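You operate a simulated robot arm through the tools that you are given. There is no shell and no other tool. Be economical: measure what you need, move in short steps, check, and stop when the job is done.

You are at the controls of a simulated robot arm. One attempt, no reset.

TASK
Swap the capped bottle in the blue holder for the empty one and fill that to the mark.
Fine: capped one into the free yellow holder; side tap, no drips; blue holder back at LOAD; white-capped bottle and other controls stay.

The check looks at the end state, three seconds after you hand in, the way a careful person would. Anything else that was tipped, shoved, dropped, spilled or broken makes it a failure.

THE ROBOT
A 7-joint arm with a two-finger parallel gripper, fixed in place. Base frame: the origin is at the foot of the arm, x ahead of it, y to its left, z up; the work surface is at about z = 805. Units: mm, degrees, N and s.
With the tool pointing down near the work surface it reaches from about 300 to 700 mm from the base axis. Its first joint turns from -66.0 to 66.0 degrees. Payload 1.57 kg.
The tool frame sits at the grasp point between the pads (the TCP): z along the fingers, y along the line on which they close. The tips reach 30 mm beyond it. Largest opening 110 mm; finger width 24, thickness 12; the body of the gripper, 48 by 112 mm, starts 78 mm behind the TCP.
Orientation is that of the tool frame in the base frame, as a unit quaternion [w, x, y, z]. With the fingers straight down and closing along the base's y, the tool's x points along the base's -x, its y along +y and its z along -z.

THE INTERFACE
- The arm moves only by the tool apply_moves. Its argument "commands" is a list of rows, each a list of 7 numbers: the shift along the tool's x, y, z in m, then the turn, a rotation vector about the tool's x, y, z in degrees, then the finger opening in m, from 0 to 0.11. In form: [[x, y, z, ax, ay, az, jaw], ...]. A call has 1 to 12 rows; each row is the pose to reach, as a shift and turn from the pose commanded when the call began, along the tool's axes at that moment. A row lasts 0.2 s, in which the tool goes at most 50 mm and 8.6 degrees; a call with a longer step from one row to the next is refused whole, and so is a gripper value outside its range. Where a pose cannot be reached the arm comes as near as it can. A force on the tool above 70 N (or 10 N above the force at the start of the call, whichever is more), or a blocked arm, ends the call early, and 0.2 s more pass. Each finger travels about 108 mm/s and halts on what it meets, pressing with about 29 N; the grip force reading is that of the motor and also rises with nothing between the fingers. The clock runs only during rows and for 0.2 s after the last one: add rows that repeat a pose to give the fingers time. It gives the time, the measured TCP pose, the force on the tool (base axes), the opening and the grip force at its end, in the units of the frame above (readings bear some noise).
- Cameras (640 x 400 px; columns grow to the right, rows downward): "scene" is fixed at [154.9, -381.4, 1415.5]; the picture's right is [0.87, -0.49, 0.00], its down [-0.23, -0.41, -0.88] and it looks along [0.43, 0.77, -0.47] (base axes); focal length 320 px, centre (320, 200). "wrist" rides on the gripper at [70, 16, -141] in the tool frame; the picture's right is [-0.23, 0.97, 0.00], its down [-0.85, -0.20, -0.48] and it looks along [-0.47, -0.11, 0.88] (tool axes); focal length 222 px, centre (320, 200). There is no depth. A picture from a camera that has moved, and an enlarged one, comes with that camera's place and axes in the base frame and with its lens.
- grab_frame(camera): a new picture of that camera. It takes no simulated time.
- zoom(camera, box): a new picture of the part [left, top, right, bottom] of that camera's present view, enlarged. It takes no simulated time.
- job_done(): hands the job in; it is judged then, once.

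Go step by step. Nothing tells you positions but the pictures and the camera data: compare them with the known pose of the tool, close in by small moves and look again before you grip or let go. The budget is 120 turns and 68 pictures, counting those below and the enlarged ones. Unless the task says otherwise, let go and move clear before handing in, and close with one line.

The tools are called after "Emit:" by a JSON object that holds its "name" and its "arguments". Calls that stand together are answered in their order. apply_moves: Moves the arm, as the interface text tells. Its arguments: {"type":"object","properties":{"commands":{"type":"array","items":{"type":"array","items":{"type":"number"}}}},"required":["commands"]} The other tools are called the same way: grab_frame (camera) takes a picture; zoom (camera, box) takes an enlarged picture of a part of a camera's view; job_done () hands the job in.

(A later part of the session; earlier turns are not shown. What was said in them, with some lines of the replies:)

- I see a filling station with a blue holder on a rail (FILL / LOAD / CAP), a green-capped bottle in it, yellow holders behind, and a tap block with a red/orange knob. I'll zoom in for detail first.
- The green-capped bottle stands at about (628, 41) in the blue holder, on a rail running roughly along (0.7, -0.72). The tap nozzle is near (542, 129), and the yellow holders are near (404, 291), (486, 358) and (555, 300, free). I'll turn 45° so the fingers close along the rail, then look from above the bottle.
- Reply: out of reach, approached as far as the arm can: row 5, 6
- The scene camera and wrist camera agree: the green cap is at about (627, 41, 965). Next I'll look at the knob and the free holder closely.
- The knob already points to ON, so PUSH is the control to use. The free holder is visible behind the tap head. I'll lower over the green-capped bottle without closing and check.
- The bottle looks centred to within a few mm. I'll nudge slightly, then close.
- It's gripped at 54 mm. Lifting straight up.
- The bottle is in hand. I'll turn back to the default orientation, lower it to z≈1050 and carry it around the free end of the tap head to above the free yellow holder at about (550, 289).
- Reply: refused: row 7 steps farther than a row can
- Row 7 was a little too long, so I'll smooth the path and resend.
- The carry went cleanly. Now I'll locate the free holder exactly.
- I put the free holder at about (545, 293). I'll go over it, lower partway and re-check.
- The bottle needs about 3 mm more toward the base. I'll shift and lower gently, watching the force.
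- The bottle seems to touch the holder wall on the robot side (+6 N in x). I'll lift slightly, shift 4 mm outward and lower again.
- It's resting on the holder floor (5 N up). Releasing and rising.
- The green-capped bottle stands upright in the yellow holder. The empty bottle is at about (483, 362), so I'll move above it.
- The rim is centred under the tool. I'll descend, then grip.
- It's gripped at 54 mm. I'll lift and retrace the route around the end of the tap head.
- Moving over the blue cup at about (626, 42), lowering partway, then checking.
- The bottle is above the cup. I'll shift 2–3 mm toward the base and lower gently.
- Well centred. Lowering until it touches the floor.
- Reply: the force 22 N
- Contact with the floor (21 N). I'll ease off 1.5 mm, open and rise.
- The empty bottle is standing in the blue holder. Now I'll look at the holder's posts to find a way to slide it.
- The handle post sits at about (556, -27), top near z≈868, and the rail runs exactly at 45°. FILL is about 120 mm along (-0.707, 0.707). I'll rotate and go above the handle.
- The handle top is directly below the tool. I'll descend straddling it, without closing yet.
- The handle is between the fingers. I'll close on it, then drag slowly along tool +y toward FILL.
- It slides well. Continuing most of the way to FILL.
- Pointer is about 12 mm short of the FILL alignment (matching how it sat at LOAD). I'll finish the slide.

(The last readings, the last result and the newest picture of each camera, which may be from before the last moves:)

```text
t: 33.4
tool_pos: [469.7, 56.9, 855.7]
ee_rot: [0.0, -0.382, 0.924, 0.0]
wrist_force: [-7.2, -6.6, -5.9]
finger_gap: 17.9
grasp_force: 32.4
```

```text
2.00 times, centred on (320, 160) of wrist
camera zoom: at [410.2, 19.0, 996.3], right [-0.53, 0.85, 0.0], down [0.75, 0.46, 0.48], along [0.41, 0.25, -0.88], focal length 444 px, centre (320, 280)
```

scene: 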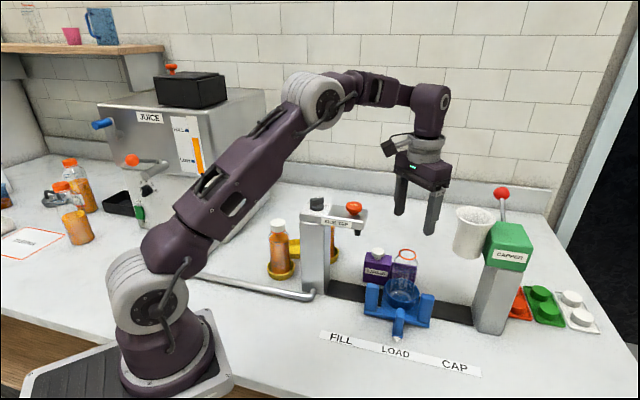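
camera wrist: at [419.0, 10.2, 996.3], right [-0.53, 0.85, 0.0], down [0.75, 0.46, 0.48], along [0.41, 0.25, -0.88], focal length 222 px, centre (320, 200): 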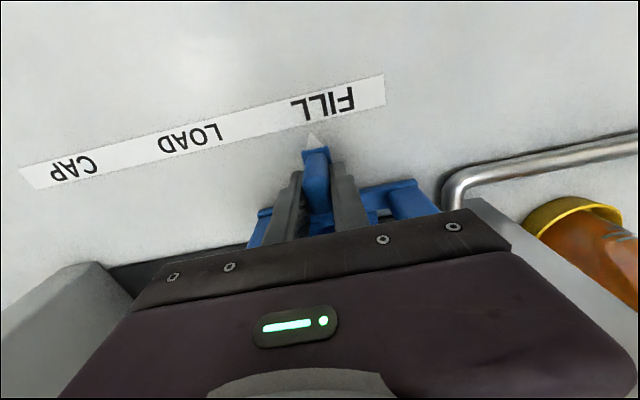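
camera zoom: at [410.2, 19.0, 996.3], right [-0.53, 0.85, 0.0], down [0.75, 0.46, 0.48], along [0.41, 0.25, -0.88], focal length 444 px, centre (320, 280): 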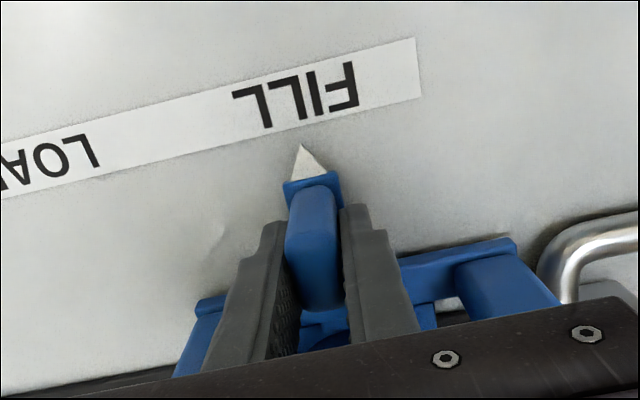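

The pointer lines up with FILL. I'll release the handle, back off and verify the nozzle over the mouth.

Emit:
{"name": "apply_moves", "arguments": {"commands": [[0, 0, 0, 0, 0, 0, 0.03], [0, 0, 0, 0, 0, 0, 0.05], [0, 0, -0.04, 0, 0, 0, 0.05], [0, 0, -0.085, 0, 0, 0, 0.05], [0.03, 0, -0.13, 0, 0, 0, 0.05], [0.06, 0, -0.17, 0, 0, 0, 0.05], [0.06, -0.04, -0.2, 0, 0, 0, 0.03]]}}

Emit:
{"name": "zoom", "arguments": {"camera": "scene", "box": [300, 180, 420, 300]}}

Emit:
{"name": "grab_frame", "arguments": {"camera": "wrist"}}

```text
refused: row 5 steps farther than a row can; nothing moved
```

```text
3.33 times, centred on (360, 240) of scene
camera zoom: at [154.8, -381.5, 1415.4], right [0.87, -0.49, 0.0], down [-0.23, -0.41, -0.88], along [0.43, 0.77, -0.47], focal length 1065 px, centre (187, 67)
```

zoom: 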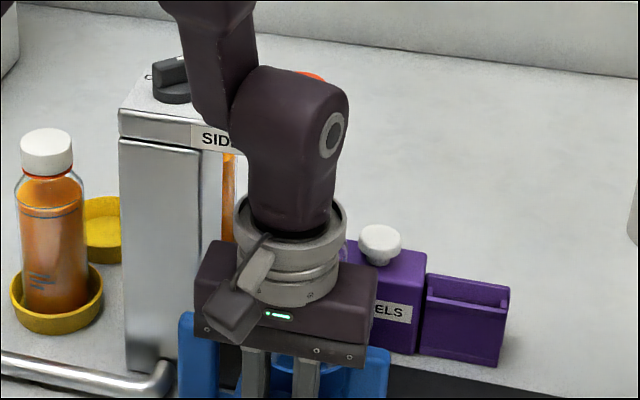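

```text
23 pictures are left
camera wrist: at [410.2, 19.0, 996.3], right [-0.53, 0.85, 0.0], down [0.75, 0.46, 0.48], along [0.41, 0.25, -0.88], focal length 222 px, centre (320, 200)
```

wrist: 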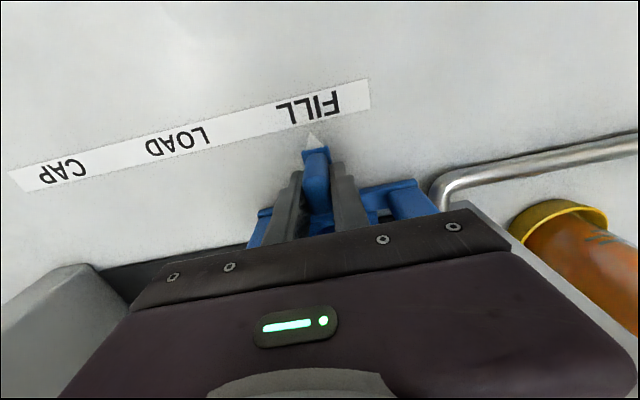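

Resending with shorter steps: straight up to z≈1120 and away to the side.

Emit:
{"name": "apply_moves", "arguments": {"commands": [[0, 0, 0, 0, 0, 0, 0.03], [0, 0, 0, 0, 0, 0, 0.05], [0, 0, -0.04, 0, 0, 0, 0.05], [0, 0, -0.085, 0, 0, 0, 0.05], [0, 0, -0.13, 0, 0, 0, 0.05], [0, 0, -0.175, 0, 0, 0, 0.04], [0, 0, -0.22, 0, 0, 0, 0.02], [0, 0, -0.265, 0, 0, 0, 0.0], [0, 0, -0.275, 0, 0, 0, 0.0]]}}

Emit:
{"name": "grab_frame", "arguments": {"camera": "wrist"}}

Emit:
{"name": "zoom", "arguments": {"camera": "scene", "box": [300, 180, 420, 300]}}

```text
t: 35.4
tool_pos: [469.7, 56.8, 1133.4]
ee_rot: [0.0, -0.384, 0.924, 0.0]
wrist_force: [0.2, 0.1, 1.0]
finger_gap: 0.0
grasp_force: 21.6
```

```text
22 pictures are left
camera wrist: at [410.4, 18.7, 1273.4], right [-0.53, 0.85, 0.0], down [0.75, 0.46, 0.48], along [0.41, 0.25, -0.88], focal length 222 px, centre (320, 200)
```

wrist: 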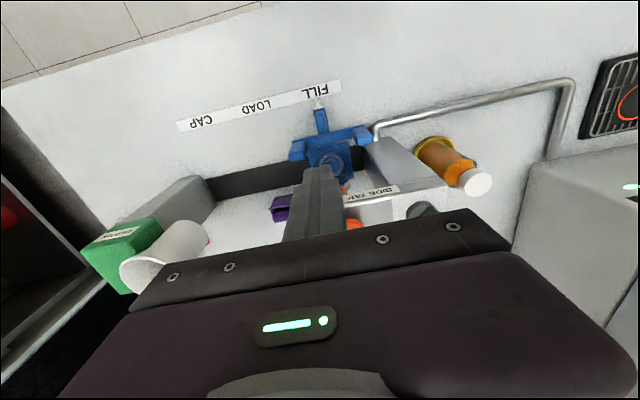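

```text
3.33 times, centred on (360, 240) of scene
camera zoom: at [154.9, -381.4, 1415.5], right [0.87, -0.49, 0.0], down [-0.23, -0.41, -0.88], along [0.43, 0.77, -0.47], focal length 1065 px, centre (187, 67)
```

zoom: 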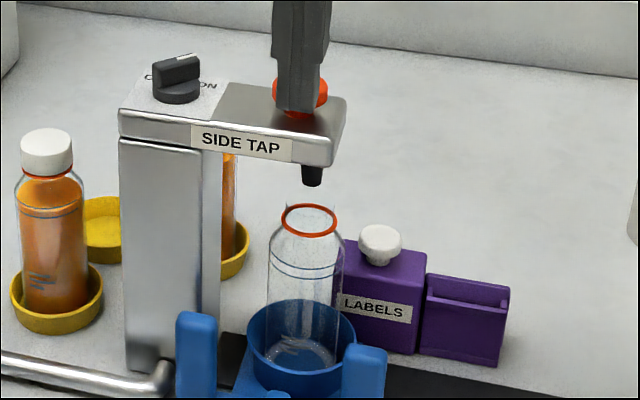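

The nozzle is right above the bottle mouth. PUSH is at about (531, 135), top z≈1060. I'll move the closed fingertips above it.

Emit:
{"name": "apply_moves", "arguments": {"commands": [[-0.033, 0.004, 0, 0, 0, 0, 0], [-0.066, 0.008, 0, 0, 0, 0, 0], [-0.0986, 0.012, 0, 0, 0, 0, 0], [-0.0986, 0.012, 0.025, 0, 0, 0, 0]]}}

Emit:
{"name": "grab_frame", "arguments": {"camera": "wrist"}}

Emit:
{"name": "zoom", "arguments": {"camera": "scene", "box": [300, 180, 420, 300]}}

```text
t: 36.4
tool_pos: [532.1, 138.0, 1105.9]
ee_rot: [0.001, -0.383, 0.924, 0.0]
wrist_force: [-0.7, 0.0, -0.2]
finger_gap: 0.3
grasp_force: 21.2
```

```text
20 pictures are left
camera wrist: at [472.0, 99.3, 1245.8], right [-0.53, 0.85, 0.0], down [0.74, 0.46, 0.48], along [0.41, 0.25, -0.88], focal length 222 px, centre (320, 200)
```

wrist: 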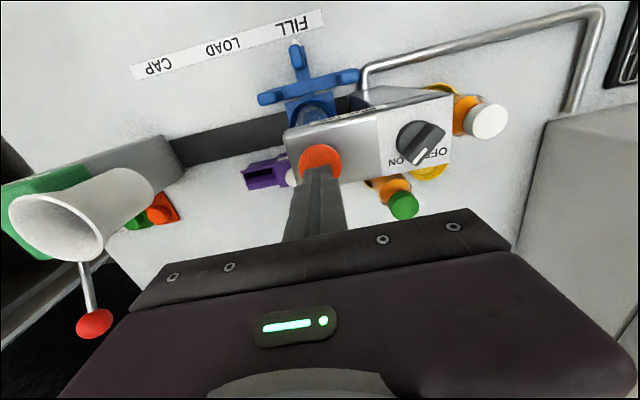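

```text
3.33 times, centred on (360, 240) of scene
camera zoom: at [155.0, -381.4, 1415.5], right [0.87, -0.49, 0.0], down [-0.23, -0.41, -0.88], along [0.43, 0.77, -0.47], focal length 1065 px, centre (187, 67)
```

zoom: 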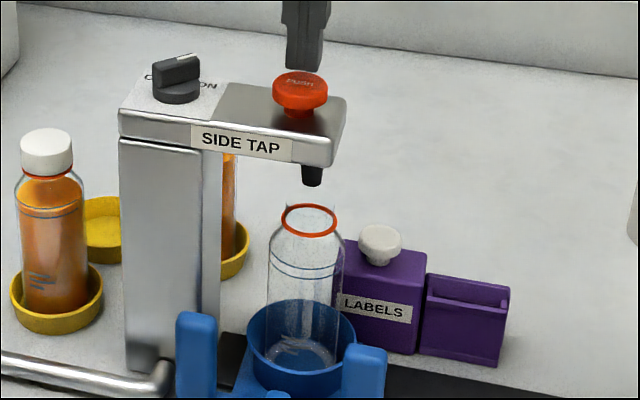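

Fingertips are over the button. I'll approach in small steps, watching the force.

Emit:
{"name": "apply_moves", "arguments": {"commands": [[0.003, 0, 0.006, 0, 0, 0, 0], [0.003, 0, 0.011, 0, 0, 0, 0]]}}

Emit:
{"name": "apply_moves", "arguments": {"commands": [[0, 0, 0.003, 0, 0, 0, 0]]}}

```text
t: 37.0
tool_pos: [529.6, 133.4, 1093.9]
ee_rot: [0.0, -0.382, 0.924, 0.0]
wrist_force: [-0.3, 0.5, 0.3]
finger_gap: 0.0
grasp_force: 21.5
```

```text
t: 37.4
tool_pos: [529.3, 132.9, 1092.1]
ee_rot: [0.001, -0.384, 0.923, -0.001]
wrist_force: [-0.5, 0.8, 2.4]
finger_gap: 0.0
grasp_force: 21.2
```

First light contact. Pressing a few mm more.

Emit:
{"name": "apply_moves", "arguments": {"commands": [[0, 0, 0.003, 0, 0, 0, 0]]}}

Emit:
{"name": "zoom", "arguments": {"camera": "scene", "box": [300, 180, 420, 300]}}

```text
t: 37.8
tool_pos: [529.8, 133.5, 1089.1]
ee_rot: [0.002, -0.382, 0.924, -0.001]
wrist_force: [1.6, -1.2, 3.6]
finger_gap: 0.0
grasp_force: 21.0
```

```text
3.33 times, centred on (360, 240) of scene
camera zoom: at [154.9, -381.4, 1415.4], right [0.87, -0.49, 0.0], down [-0.23, -0.41, -0.88], along [0.43, 0.77, -0.47], focal length 1065 px, centre (187, 67)
```

zoom: 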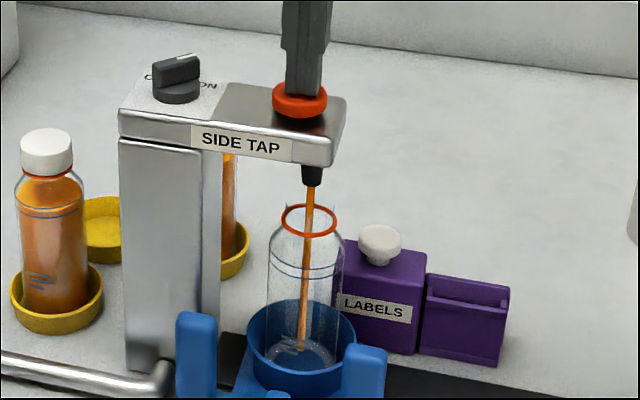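

Juice is flowing into the mouth. I'll hold for a second and look at the level.

Emit:
{"name": "apply_moves", "arguments": {"commands": [[0, 0, 0, 0, 0, 0, 0], [0, 0, 0, 0, 0, 0, 0], [0, 0, 0, 0, 0, 0, 0], [0, 0, 0, 0, 0, 0, 0]]}}

Emit:
{"name": "zoom", "arguments": {"camera": "scene", "box": [320, 220, 400, 300]}}

```text
t: 38.8
tool_pos: [530.5, 134.1, 1089.7]
ee_rot: [0.0, -0.383, 0.924, 0.0]
wrist_force: [0.4, -1.1, 3.9]
finger_gap: 0.0
grasp_force: 21.1
```

```text
5.00 times, centred on (360, 260) of scene
camera zoom: at [154.9, -381.4, 1415.4], right [0.87, -0.49, 0.0], down [-0.23, -0.41, -0.88], along [0.43, 0.77, -0.47], focal length 1598 px, centre (120, -100)
```

zoom: 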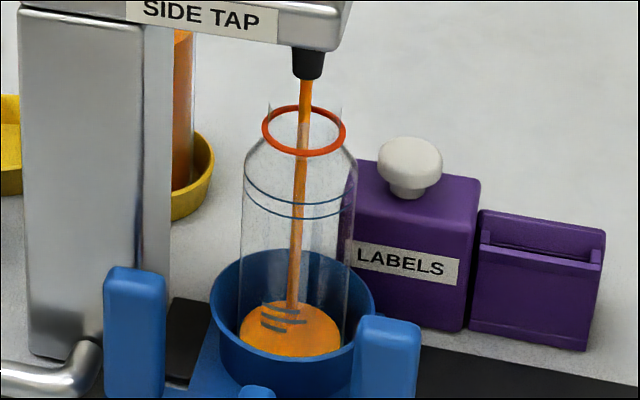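

The level is rising. Another second and a half.

Emit:
{"name": "apply_moves", "arguments": {"commands": [[0, 0, 0, 0, 0, 0, 0], [0, 0, 0, 0, 0, 0, 0], [0, 0, 0, 0, 0, 0, 0], [0, 0, 0, 0, 0, 0, 0], [0, 0, 0, 0, 0, 0, 0], [0, 0, 0, 0, 0, 0, 0], [0, 0, 0, 0, 0, 0, 0], [0, 0, 0, 0, 0, 0, 0], [0, 0, 0, 0, 0, 0, 0]]}}

Emit:
{"name": "zoom", "arguments": {"camera": "scene", "box": [320, 220, 400, 300]}}

```text
t: 40.8
tool_pos: [530.7, 133.8, 1088.7]
ee_rot: [0.0, -0.383, 0.924, 0.0]
wrist_force: [0.7, -1.3, 3.1]
finger_gap: 0.3
grasp_force: 21.3
```

```text
5.00 times, centred on (360, 260) of scene
camera zoom: at [154.9, -381.4, 1415.4], right [0.87, -0.49, 0.0], down [-0.23, -0.41, -0.88], along [0.43, 0.77, -0.47], focal length 1598 px, centre (120, -100)
```

zoom: 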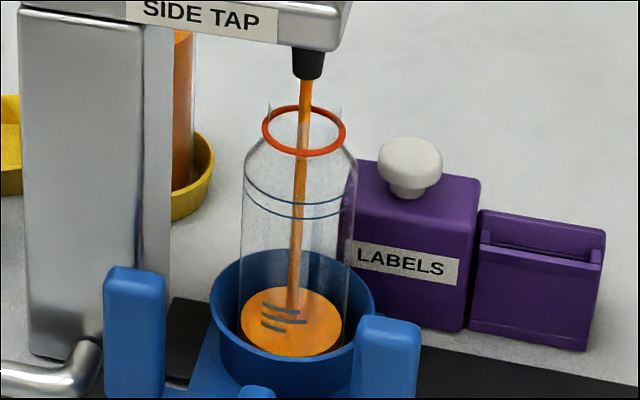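

The rise rate is roughly 5–8 px per second, with about 140 px to go. I'll hold longer before the next look.

Emit:
{"name": "apply_moves", "arguments": {"commands": [[0, 0, 0, 0, 0, 0, 0], [0, 0, 0, 0, 0, 0, 0], [0, 0, 0, 0, 0, 0, 0], [0, 0, 0, 0, 0, 0, 0], [0, 0, 0, 0, 0, 0, 0], [0, 0, 0, 0, 0, 0, 0], [0, 0, 0, 0, 0, 0, 0], [0, 0, 0, 0, 0, 0, 0], [0, 0, 0, 0, 0, 0, 0], [0, 0, 0, 0, 0, 0, 0], [0, 0, 0, 0, 0, 0, 0], [0, 0, 0, 0, 0, 0, 0]]}}

Emit:
{"name": "apply_moves", "arguments": {"commands": [[0, 0, 0, 0, 0, 0, 0], [0, 0, 0, 0, 0, 0, 0], [0, 0, 0, 0, 0, 0, 0], [0, 0, 0, 0, 0, 0, 0], [0, 0, 0, 0, 0, 0, 0], [0, 0, 0, 0, 0, 0, 0], [0, 0, 0, 0, 0, 0, 0], [0, 0, 0, 0, 0, 0, 0], [0, 0, 0, 0, 0, 0, 0], [0, 0, 0, 0, 0, 0, 0], [0, 0, 0, 0, 0, 0, 0], [0, 0, 0, 0, 0, 0, 0]]}}

Emit:
{"name": "zoom", "arguments": {"camera": "scene", "box": [320, 220, 400, 300]}}

```text
t: 43.4
tool_pos: [529.3, 133.9, 1087.5]
ee_rot: [0.0, -0.383, 0.924, 0.0]
wrist_force: [-0.1, -0.4, 3.6]
finger_gap: 0.0
grasp_force: 20.8
```

```text
t: 46.0
tool_pos: [529.6, 134.6, 1087.6]
ee_rot: [0.0, -0.383, 0.924, 0.0]
wrist_force: [-0.2, -0.7, 1.8]
finger_gap: 0.0
grasp_force: 21.1
```

```text
5.00 times, centred on (360, 260) of scene
camera zoom: at [154.9, -381.4, 1415.5], right [0.87, -0.49, 0.0], down [-0.23, -0.41, -0.88], along [0.43, 0.77, -0.47], focal length 1598 px, centre (120, -100)
```

zoom: 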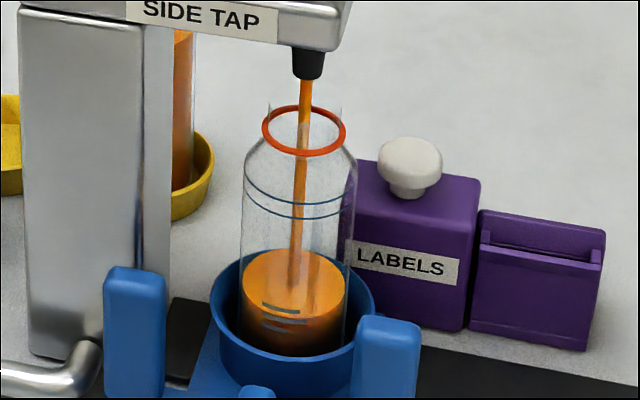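

The rate is about 7.3 px/s. To know which line counts, I'll compare with the white-capped reference bottle.

Emit:
{"name": "zoom", "arguments": {"camera": "scene", "box": [260, 215, 300, 255]}}

```text
10.00 times, centred on (280, 235) of scene
camera zoom: at [154.9, -381.4, 1415.5], right [0.87, -0.49, 0.0], down [-0.23, -0.41, -0.88], along [0.43, 0.77, -0.47], focal length 3195 px, centre (720, -150)
```

zoom: 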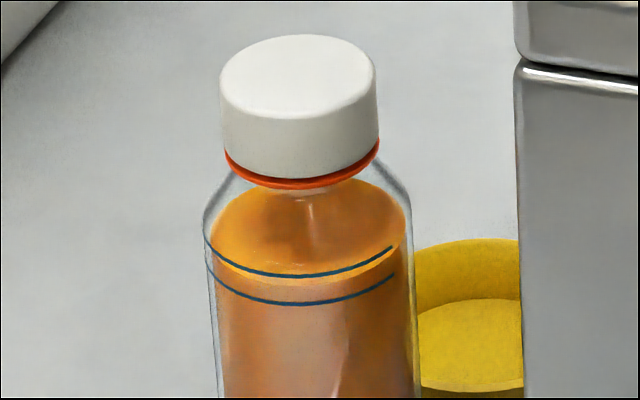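

The reference level lies between the two lines, just under the upper one, so that's my target (about 14.8 s of flow). I'll hold for ~10.4 s, then look.

Emit:
{"name": "apply_moves", "arguments": {"commands": [[0, 0, 0, 0, 0, 0, 0], [0, 0, 0, 0, 0, 0, 0], [0, 0, 0, 0, 0, 0, 0], [0, 0, 0, 0, 0, 0, 0], [0, 0, 0, 0, 0, 0, 0], [0, 0, 0, 0, 0, 0, 0], [0, 0, 0, 0, 0, 0, 0], [0, 0, 0, 0, 0, 0, 0], [0, 0, 0, 0, 0, 0, 0], [0, 0, 0, 0, 0, 0, 0], [0, 0, 0, 0, 0, 0, 0], [0, 0, 0, 0, 0, 0, 0]]}}

Emit:
{"name": "apply_moves", "arguments": {"commands": [[0, 0, 0, 0, 0, 0, 0], [0, 0, 0, 0, 0, 0, 0], [0, 0, 0, 0, 0, 0, 0], [0, 0, 0, 0, 0, 0, 0], [0, 0, 0, 0, 0, 0, 0], [0, 0, 0, 0, 0, 0, 0], [0, 0, 0, 0, 0, 0, 0], [0, 0, 0, 0, 0, 0, 0], [0, 0, 0, 0, 0, 0, 0], [0, 0, 0, 0, 0, 0, 0], [0, 0, 0, 0, 0, 0, 0], [0, 0, 0, 0, 0, 0, 0]]}}

Emit:
{"name": "apply_moves", "arguments": {"commands": [[0, 0, 0, 0, 0, 0, 0], [0, 0, 0, 0, 0, 0, 0], [0, 0, 0, 0, 0, 0, 0], [0, 0, 0, 0, 0, 0, 0], [0, 0, 0, 0, 0, 0, 0], [0, 0, 0, 0, 0, 0, 0], [0, 0, 0, 0, 0, 0, 0], [0, 0, 0, 0, 0, 0, 0], [0, 0, 0, 0, 0, 0, 0], [0, 0, 0, 0, 0, 0, 0], [0, 0, 0, 0, 0, 0, 0], [0, 0, 0, 0, 0, 0, 0]]}}

Emit:
{"name": "zoom", "arguments": {"camera": "scene", "box": [330, 220, 390, 280]}}

```text
t: 48.6
tool_pos: [529.6, 132.8, 1088.3]
ee_rot: [-0.001, -0.383, 0.924, -0.001]
wrist_force: [-0.1, -0.4, 3.0]
finger_gap: 0.0
grasp_force: 21.7
```

```text
t: 51.2
tool_pos: [529.1, 133.3, 1089.1]
ee_rot: [0.0, -0.382, 0.924, 0.0]
wrist_force: [0.4, 0.0, 3.0]
finger_gap: 0.1
grasp_force: 21.0
```

```text
t: 53.8
tool_pos: [529.8, 134.3, 1089.2]
ee_rot: [-0.001, -0.383, 0.924, 0.0]
wrist_force: [0.1, -1.1, 3.1]
finger_gap: 0.0
grasp_force: 21.8
```

```text
6.67 times, centred on (360, 250) of scene
camera zoom: at [154.9, -381.4, 1415.5], right [0.87, -0.49, 0.0], down [-0.23, -0.41, -0.88], along [0.43, 0.77, -0.47], focal length 2130 px, centre (53, -133)
```

zoom: 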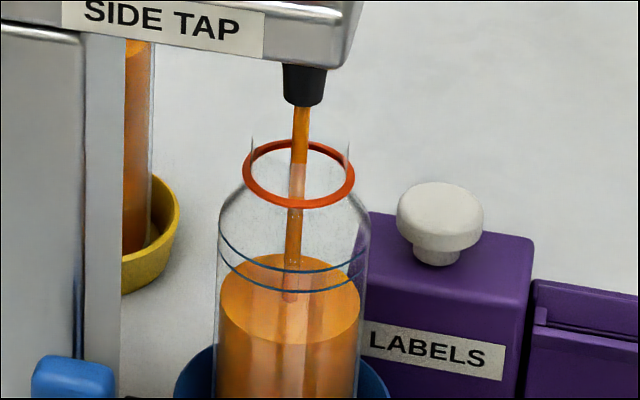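

About 68 px to go at ~10 px/s. I'll hold for 5.2 s, then check.

Emit:
{"name": "apply_moves", "arguments": {"commands": [[0, 0, 0, 0, 0, 0, 0], [0, 0, 0, 0, 0, 0, 0], [0, 0, 0, 0, 0, 0, 0], [0, 0, 0, 0, 0, 0, 0], [0, 0, 0, 0, 0, 0, 0], [0, 0, 0, 0, 0, 0, 0], [0, 0, 0, 0, 0, 0, 0], [0, 0, 0, 0, 0, 0, 0], [0, 0, 0, 0, 0, 0, 0], [0, 0, 0, 0, 0, 0, 0], [0, 0, 0, 0, 0, 0, 0], [0, 0, 0, 0, 0, 0, 0]]}}

Emit:
{"name": "apply_moves", "arguments": {"commands": [[0, 0, 0, 0, 0, 0, 0], [0, 0, 0, 0, 0, 0, 0], [0, 0, 0, 0, 0, 0, 0], [0, 0, 0, 0, 0, 0, 0], [0, 0, 0, 0, 0, 0, 0], [0, 0, 0, 0, 0, 0, 0], [0, 0, 0, 0, 0, 0, 0], [0, 0, 0, 0, 0, 0, 0], [0, 0, 0, 0, 0, 0, 0], [0, 0, 0, 0, 0, 0, 0], [0, 0, 0, 0, 0, 0, 0]]}}

Emit:
{"name": "zoom", "arguments": {"camera": "scene", "box": [330, 220, 390, 280]}}

```text
t: 56.4
tool_pos: [529.8, 134.3, 1089.4]
ee_rot: [0.0, -0.383, 0.924, -0.001]
wrist_force: [-1.2, -0.8, 2.8]
finger_gap: 0.0
grasp_force: 21.1
```

```text
t: 58.8
tool_pos: [529.6, 134.3, 1089.3]
ee_rot: [0.0, -0.383, 0.924, -0.001]
wrist_force: [-0.2, -0.3, 3.2]
finger_gap: 0.0
grasp_force: 21.8
```

```text
6.67 times, centred on (360, 250) of scene
camera zoom: at [154.9, -381.4, 1415.5], right [0.87, -0.49, 0.0], down [-0.23, -0.41, -0.88], along [0.43, 0.77, -0.47], focal length 2130 px, centre (53, -133)
```

zoom: 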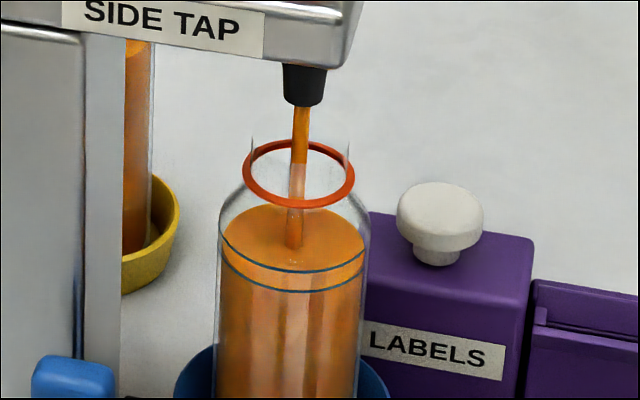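

The surface is at the lower line. About 1.1 s more, then release within the same call.

Emit:
{"name": "apply_moves", "arguments": {"commands": [[0, 0, 0, 0, 0, 0, 0], [0, 0, 0, 0, 0, 0, 0], [0, 0, 0, 0, 0, 0, 0], [0, 0, 0, 0, 0, 0, 0], [0, 0, 0, 0, 0, 0, 0], [0, 0, -0.02, 0, 0, 0, 0], [0, 0, -0.04, 0, 0, 0, 0]]}}

Emit:
{"name": "zoom", "arguments": {"camera": "scene", "box": [330, 220, 390, 280]}}

```text
t: 60.4
tool_pos: [529.6, 133.7, 1127.7]
ee_rot: [0.0, -0.383, 0.924, 0.0]
wrist_force: [0.4, -0.6, 0.3]
finger_gap: 0.0
grasp_force: 21.2
```

```text
6.67 times, centred on (360, 250) of scene
camera zoom: at [154.9, -381.4, 1415.5], right [0.87, -0.49, 0.0], down [-0.23, -0.41, -0.88], along [0.43, 0.77, -0.47], focal length 2130 px, centre (53, -133)
```

zoom: 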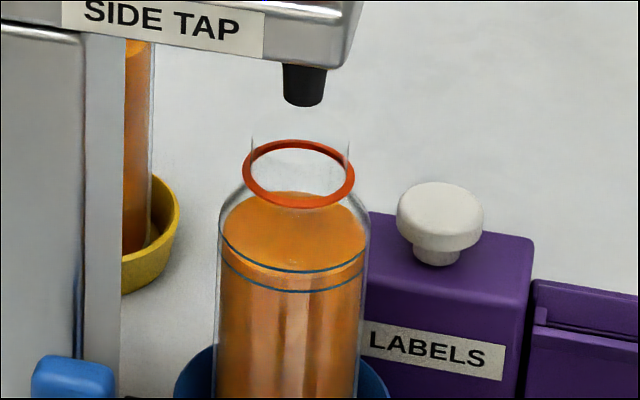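

The flow stopped with the level between the lines, like the reference, and no drip shows. I'll return above the handle by the same offsets, which also gives the nozzle time to settle.

Emit:
{"name": "apply_moves", "arguments": {"commands": [[0.03, -0.004, 0, 0, 0, 0, 0.02], [0.063, -0.008, 0, 0, 0, 0, 0.04], [0.0956, -0.012, 0, 0, 0, 0, 0.05], [0.0956, -0.012, 0.045, 0, 0, 0, 0.05], [0.0956, -0.012, 0.09, 0, 0, 0, 0.05], [0.0956, -0.012, 0.135, 0, 0, 0, 0.05], [0.0956, -0.012, 0.17, 0, 0, 0, 0.05]]}}

Emit:
{"name": "grab_frame", "arguments": {"camera": "wrist"}}

```text
t: 62.0
tool_pos: [472.5, 59.8, 958.7]
ee_rot: [0.0, -0.383, 0.924, 0.0]
wrist_force: [-0.2, -0.9, 0.1]
finger_gap: 50.1
grasp_force: 0.1
```

```text
10 pictures are left
camera wrist: at [412.5, 21.5, 1099.5], right [-0.53, 0.85, 0.0], down [0.74, 0.46, 0.48], along [0.41, 0.25, -0.88], focal length 222 px, centre (320, 200)
```

wrist: 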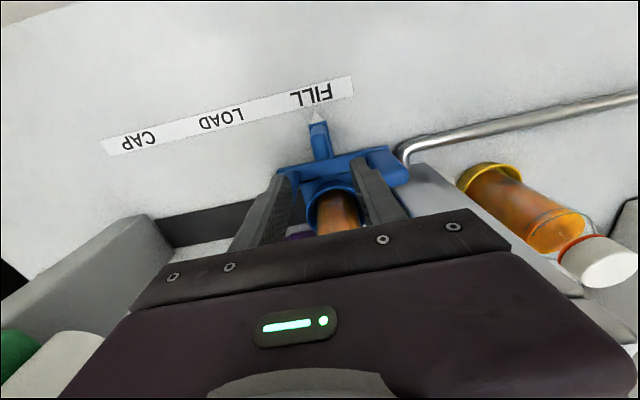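

Aligned with the handle. Lowering and gripping.

Emit:
{"name": "apply_moves", "arguments": {"commands": [[0, 0, 0.04, 0, 0, 0, 0.05], [0, 0, 0.075, 0, 0, 0, 0.05], [0, 0, 0.103, 0, 0, 0, 0.05], [0, 0, 0.103, 0, 0, 0, 0.035], [0, 0, 0.103, 0, 0, 0, 0.022], [0, 0, 0.103, 0, 0, 0, 0.014], [0, 0, 0.103, 0, 0, 0, 0.014]]}}

Emit:
{"name": "apply_moves", "arguments": {"commands": [[0, -0.003, 0, 0, 0, 0, 0.014], [0, -0.008, 0, 0, 0, 0, 0.014], [0, -0.015, 0, 0, 0, 0, 0.014], [0, -0.022, 0, 0, 0, 0, 0.014], [0, -0.029, 0, 0, 0, 0, 0.014], [0, -0.036, 0, 0, 0, 0, 0.014], [0, -0.043, 0, 0, 0, 0, 0.014], [0, -0.05, 0, 0, 0, 0, 0.014], [0, -0.056, 0, 0, 0, 0, 0.014], [0, -0.06, 0, 0, 0, 0, 0.014]]}}

```text
t: 63.6
tool_pos: [471.2, 58.3, 857.3]
ee_rot: [0.0, -0.382, 0.924, -0.001]
wrist_force: [-1.5, 1.7, -12.8]
finger_gap: 18.2
grasp_force: 32.7
```

```text
t: 65.8
tool_pos: [512.9, 15.5, 856.3]
ee_rot: [0.001, -0.383, 0.924, 0.0]
wrist_force: [15.2, 16.1, 1.8]
finger_gap: 18.0
grasp_force: 32.8
```

It's moving back smoothly, with a small side load, which I'll relieve by 1.5 mm while finishing to LOAD.

Emit:
{"name": "apply_moves", "arguments": {"commands": [[-0.001, -0.004, 0, 0, 0, 0, 0.014], [-0.0015, -0.011, 0, 0, 0, 0, 0.014], [-0.0015, -0.018, 0, 0, 0, 0, 0.014], [-0.0015, -0.025, 0, 0, 0, 0, 0.014], [-0.0015, -0.032, 0, 0, 0, 0, 0.014], [-0.0015, -0.039, 0, 0, 0, 0, 0.014], [-0.0015, -0.046, 0, 0, 0, 0, 0.014], [-0.0015, -0.052, 0, 0, 0, 0, 0.014], [-0.0015, -0.057, 0, 0, 0, 0, 0.014], [-0.0015, -0.059, 0, 0, 0, 0, 0.014], [-0.0015, -0.059, 0, 0, 0, 0, 0.014]]}}

Emit:
{"name": "grab_frame", "arguments": {"camera": "wrist"}}

```text
t: 68.2
tool_pos: [557.0, -27.0, 856.6]
ee_rot: [0.001, -0.382, 0.924, 0.0]
wrist_force: [-1.2, 2.1, 24.0]
finger_gap: 17.9
grasp_force: 32.4
```

```text
9 pictures are left
camera wrist: at [495.3, -64.7, 997.1], right [-0.53, 0.85, 0.0], down [0.75, 0.46, 0.48], along [0.41, 0.25, -0.88], focal length 222 px, centre (320, 200)
```

wrist: 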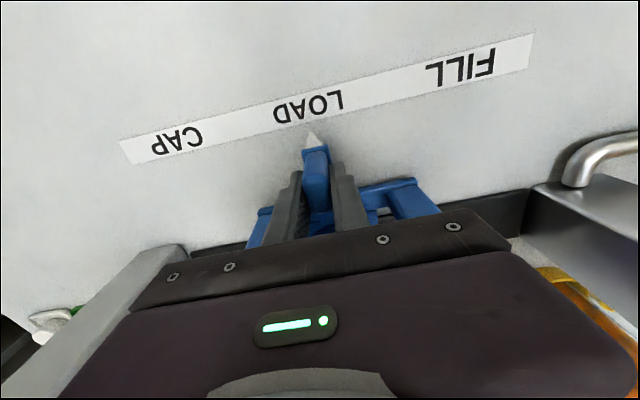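

The holder is back near LOAD, but the pointer seems a few mm toward CAP compared with the original. Zooming to measure.

Emit:
{"name": "zoom", "arguments": {"camera": "wrist", "box": [240, 70, 400, 230]}}

```text
2.50 times, centred on (320, 150) of wrist
camera zoom: at [495.3, -64.7, 997.1], right [-0.53, 0.85, 0.0], down [0.75, 0.46, 0.48], along [0.41, 0.25, -0.88], focal length 555 px, centre (320, 325)
```

zoom: 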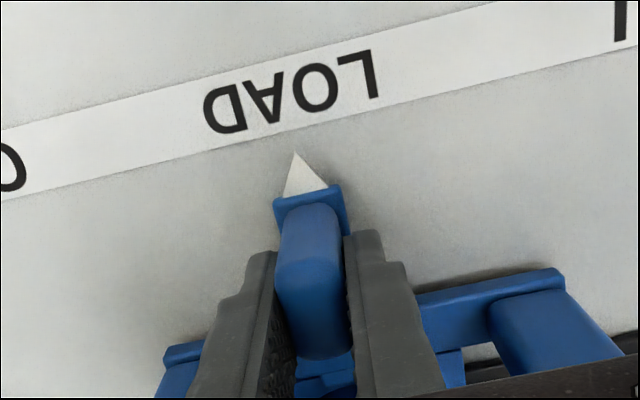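

The pointer is about 4 mm toward CAP relative to its original alignment. I'll nudge it back 4 mm and re-measure.

Emit:
{"name": "apply_moves", "arguments": {"commands": [[0, 0.002, 0, 0, 0, 0, 0.014], [0, 0.004, 0, 0, 0, 0, 0.014], [0, 0.004, 0, 0, 0, 0, 0.014]]}}

Emit:
{"name": "zoom", "arguments": {"camera": "wrist", "box": [240, 70, 400, 230]}}

```text
t: 69.0
tool_pos: [552.5, -23.9, 855.4]
ee_rot: [0.001, -0.383, 0.924, -0.001]
wrist_force: [-1.6, -5.0, 26.0]
finger_gap: 17.8
grasp_force: 32.2
```

```text
2.50 times, centred on (320, 150) of wrist
camera zoom: at [492.6, -61.6, 996.6], right [-0.53, 0.85, 0.0], down [0.75, 0.46, 0.48], along [0.41, 0.25, -0.88], focal length 555 px, centre (320, 325)
```

zoom: 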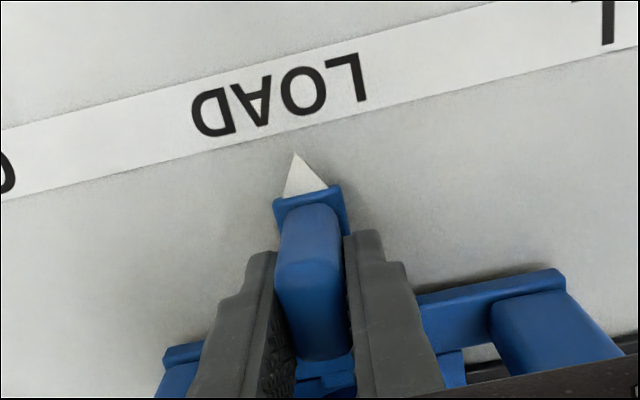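

Pointer is now square on LOAD. Releasing and rising straight up.

Emit:
{"name": "apply_moves", "arguments": {"commands": [[0, 0, 0, 0, 0, 0, 0.025], [0, 0, 0, 0, 0, 0, 0.04], [0, 0, 0, 0, 0, 0, 0.05], [0, 0, -0.04, 0, 0, 0, 0.05], [0, 0, -0.085, 0, 0, 0, 0.05], [0, 0, -0.13, 0, 0, 0, 0.05], [0, 0, -0.175, 0, 0, 0, 0.05], [0.03, 0, -0.21, 0, 0, 0, 0.05], [0.07, 0, -0.235, 0, 0, 0, 0.05], [0.11, 0, -0.25, 0, 0, 0, 0.05]]}}

Emit:
{"name": "grab_frame", "arguments": {"camera": "scene"}}

Emit:
{"name": "grab_frame", "arguments": {"camera": "wrist"}}

```text
t: 71.2
tool_pos: [472.3, -103.8, 1105.6]
ee_rot: [0.0, -0.383, 0.924, 0.001]
wrist_force: [0.3, -0.6, 0.4]
finger_gap: 50.1
grasp_force: 0.0
```

```text
6 pictures are left
```

scene: 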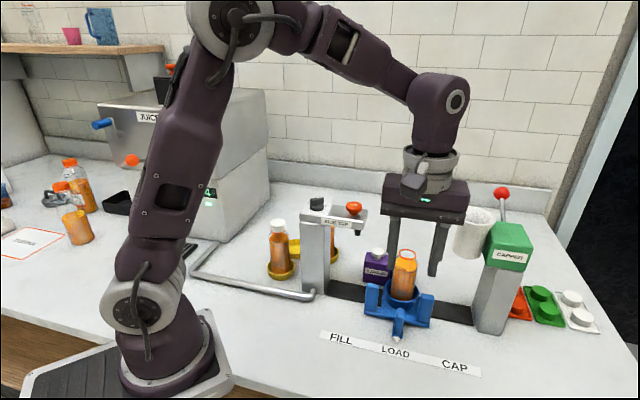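

```text
5 pictures are left
camera wrist: at [413.5, -141.4, 1245.9], right [-0.53, 0.85, 0.0], down [0.75, 0.46, 0.48], along [0.41, 0.25, -0.88], focal length 222 px, centre (320, 200)
```

wrist: 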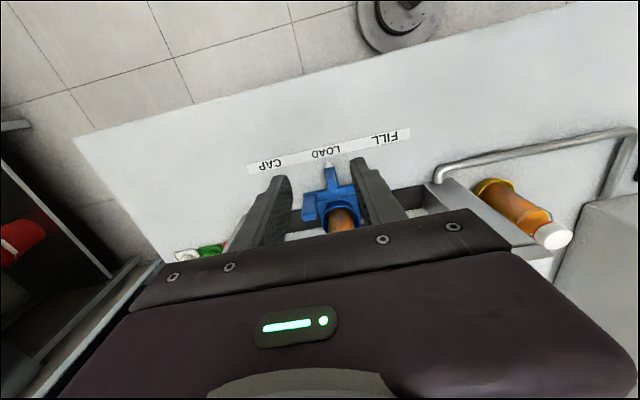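

Everything stands as intended. One last check of the fill level, and of the rail and nozzle for drips.

Emit:
{"name": "zoom", "arguments": {"camera": "scene", "box": [380, 240, 430, 290]}}

Emit:
{"name": "zoom", "arguments": {"camera": "scene", "box": [300, 190, 460, 350]}}

```text
8.00 times, centred on (405, 265) of scene
camera zoom: at [155.0, -381.4, 1415.5], right [0.87, -0.49, 0.0], down [-0.23, -0.41, -0.88], along [0.43, 0.77, -0.47], focal length 2556 px, centre (-360, -320)
```

zoom: 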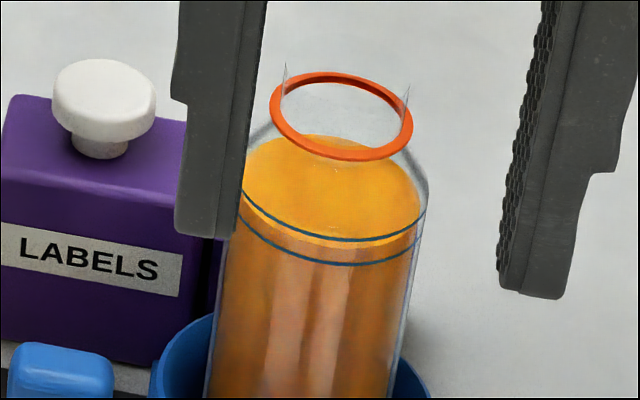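

```text
2.50 times, centred on (380, 270) of scene
camera zoom: at [155.0, -381.4, 1415.5], right [0.87, -0.49, 0.0], down [-0.23, -0.41, -0.88], along [0.43, 0.77, -0.47], focal length 799 px, centre (170, 25)
```

zoom: 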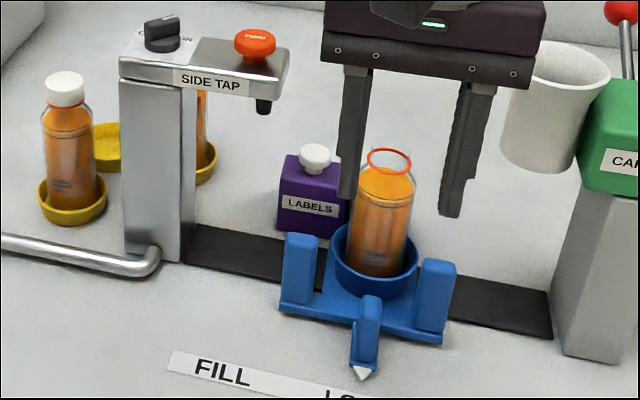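

The level sits between the two lines, matching the reference bottle. There are no drips, the holder is at LOAD and the arm is clear, so I'm handing in.

Emit:
{"name": "job_done", "arguments": {}}

```text
The job is handed in.
```

The job is handed in: the green-capped bottle is in the free yellow holder, and the empty bottle is filled to between its two mark lines from the side tap. The blue holder is back at LOAD, with no drips visible and the white-capped bottle and other controls left alone.
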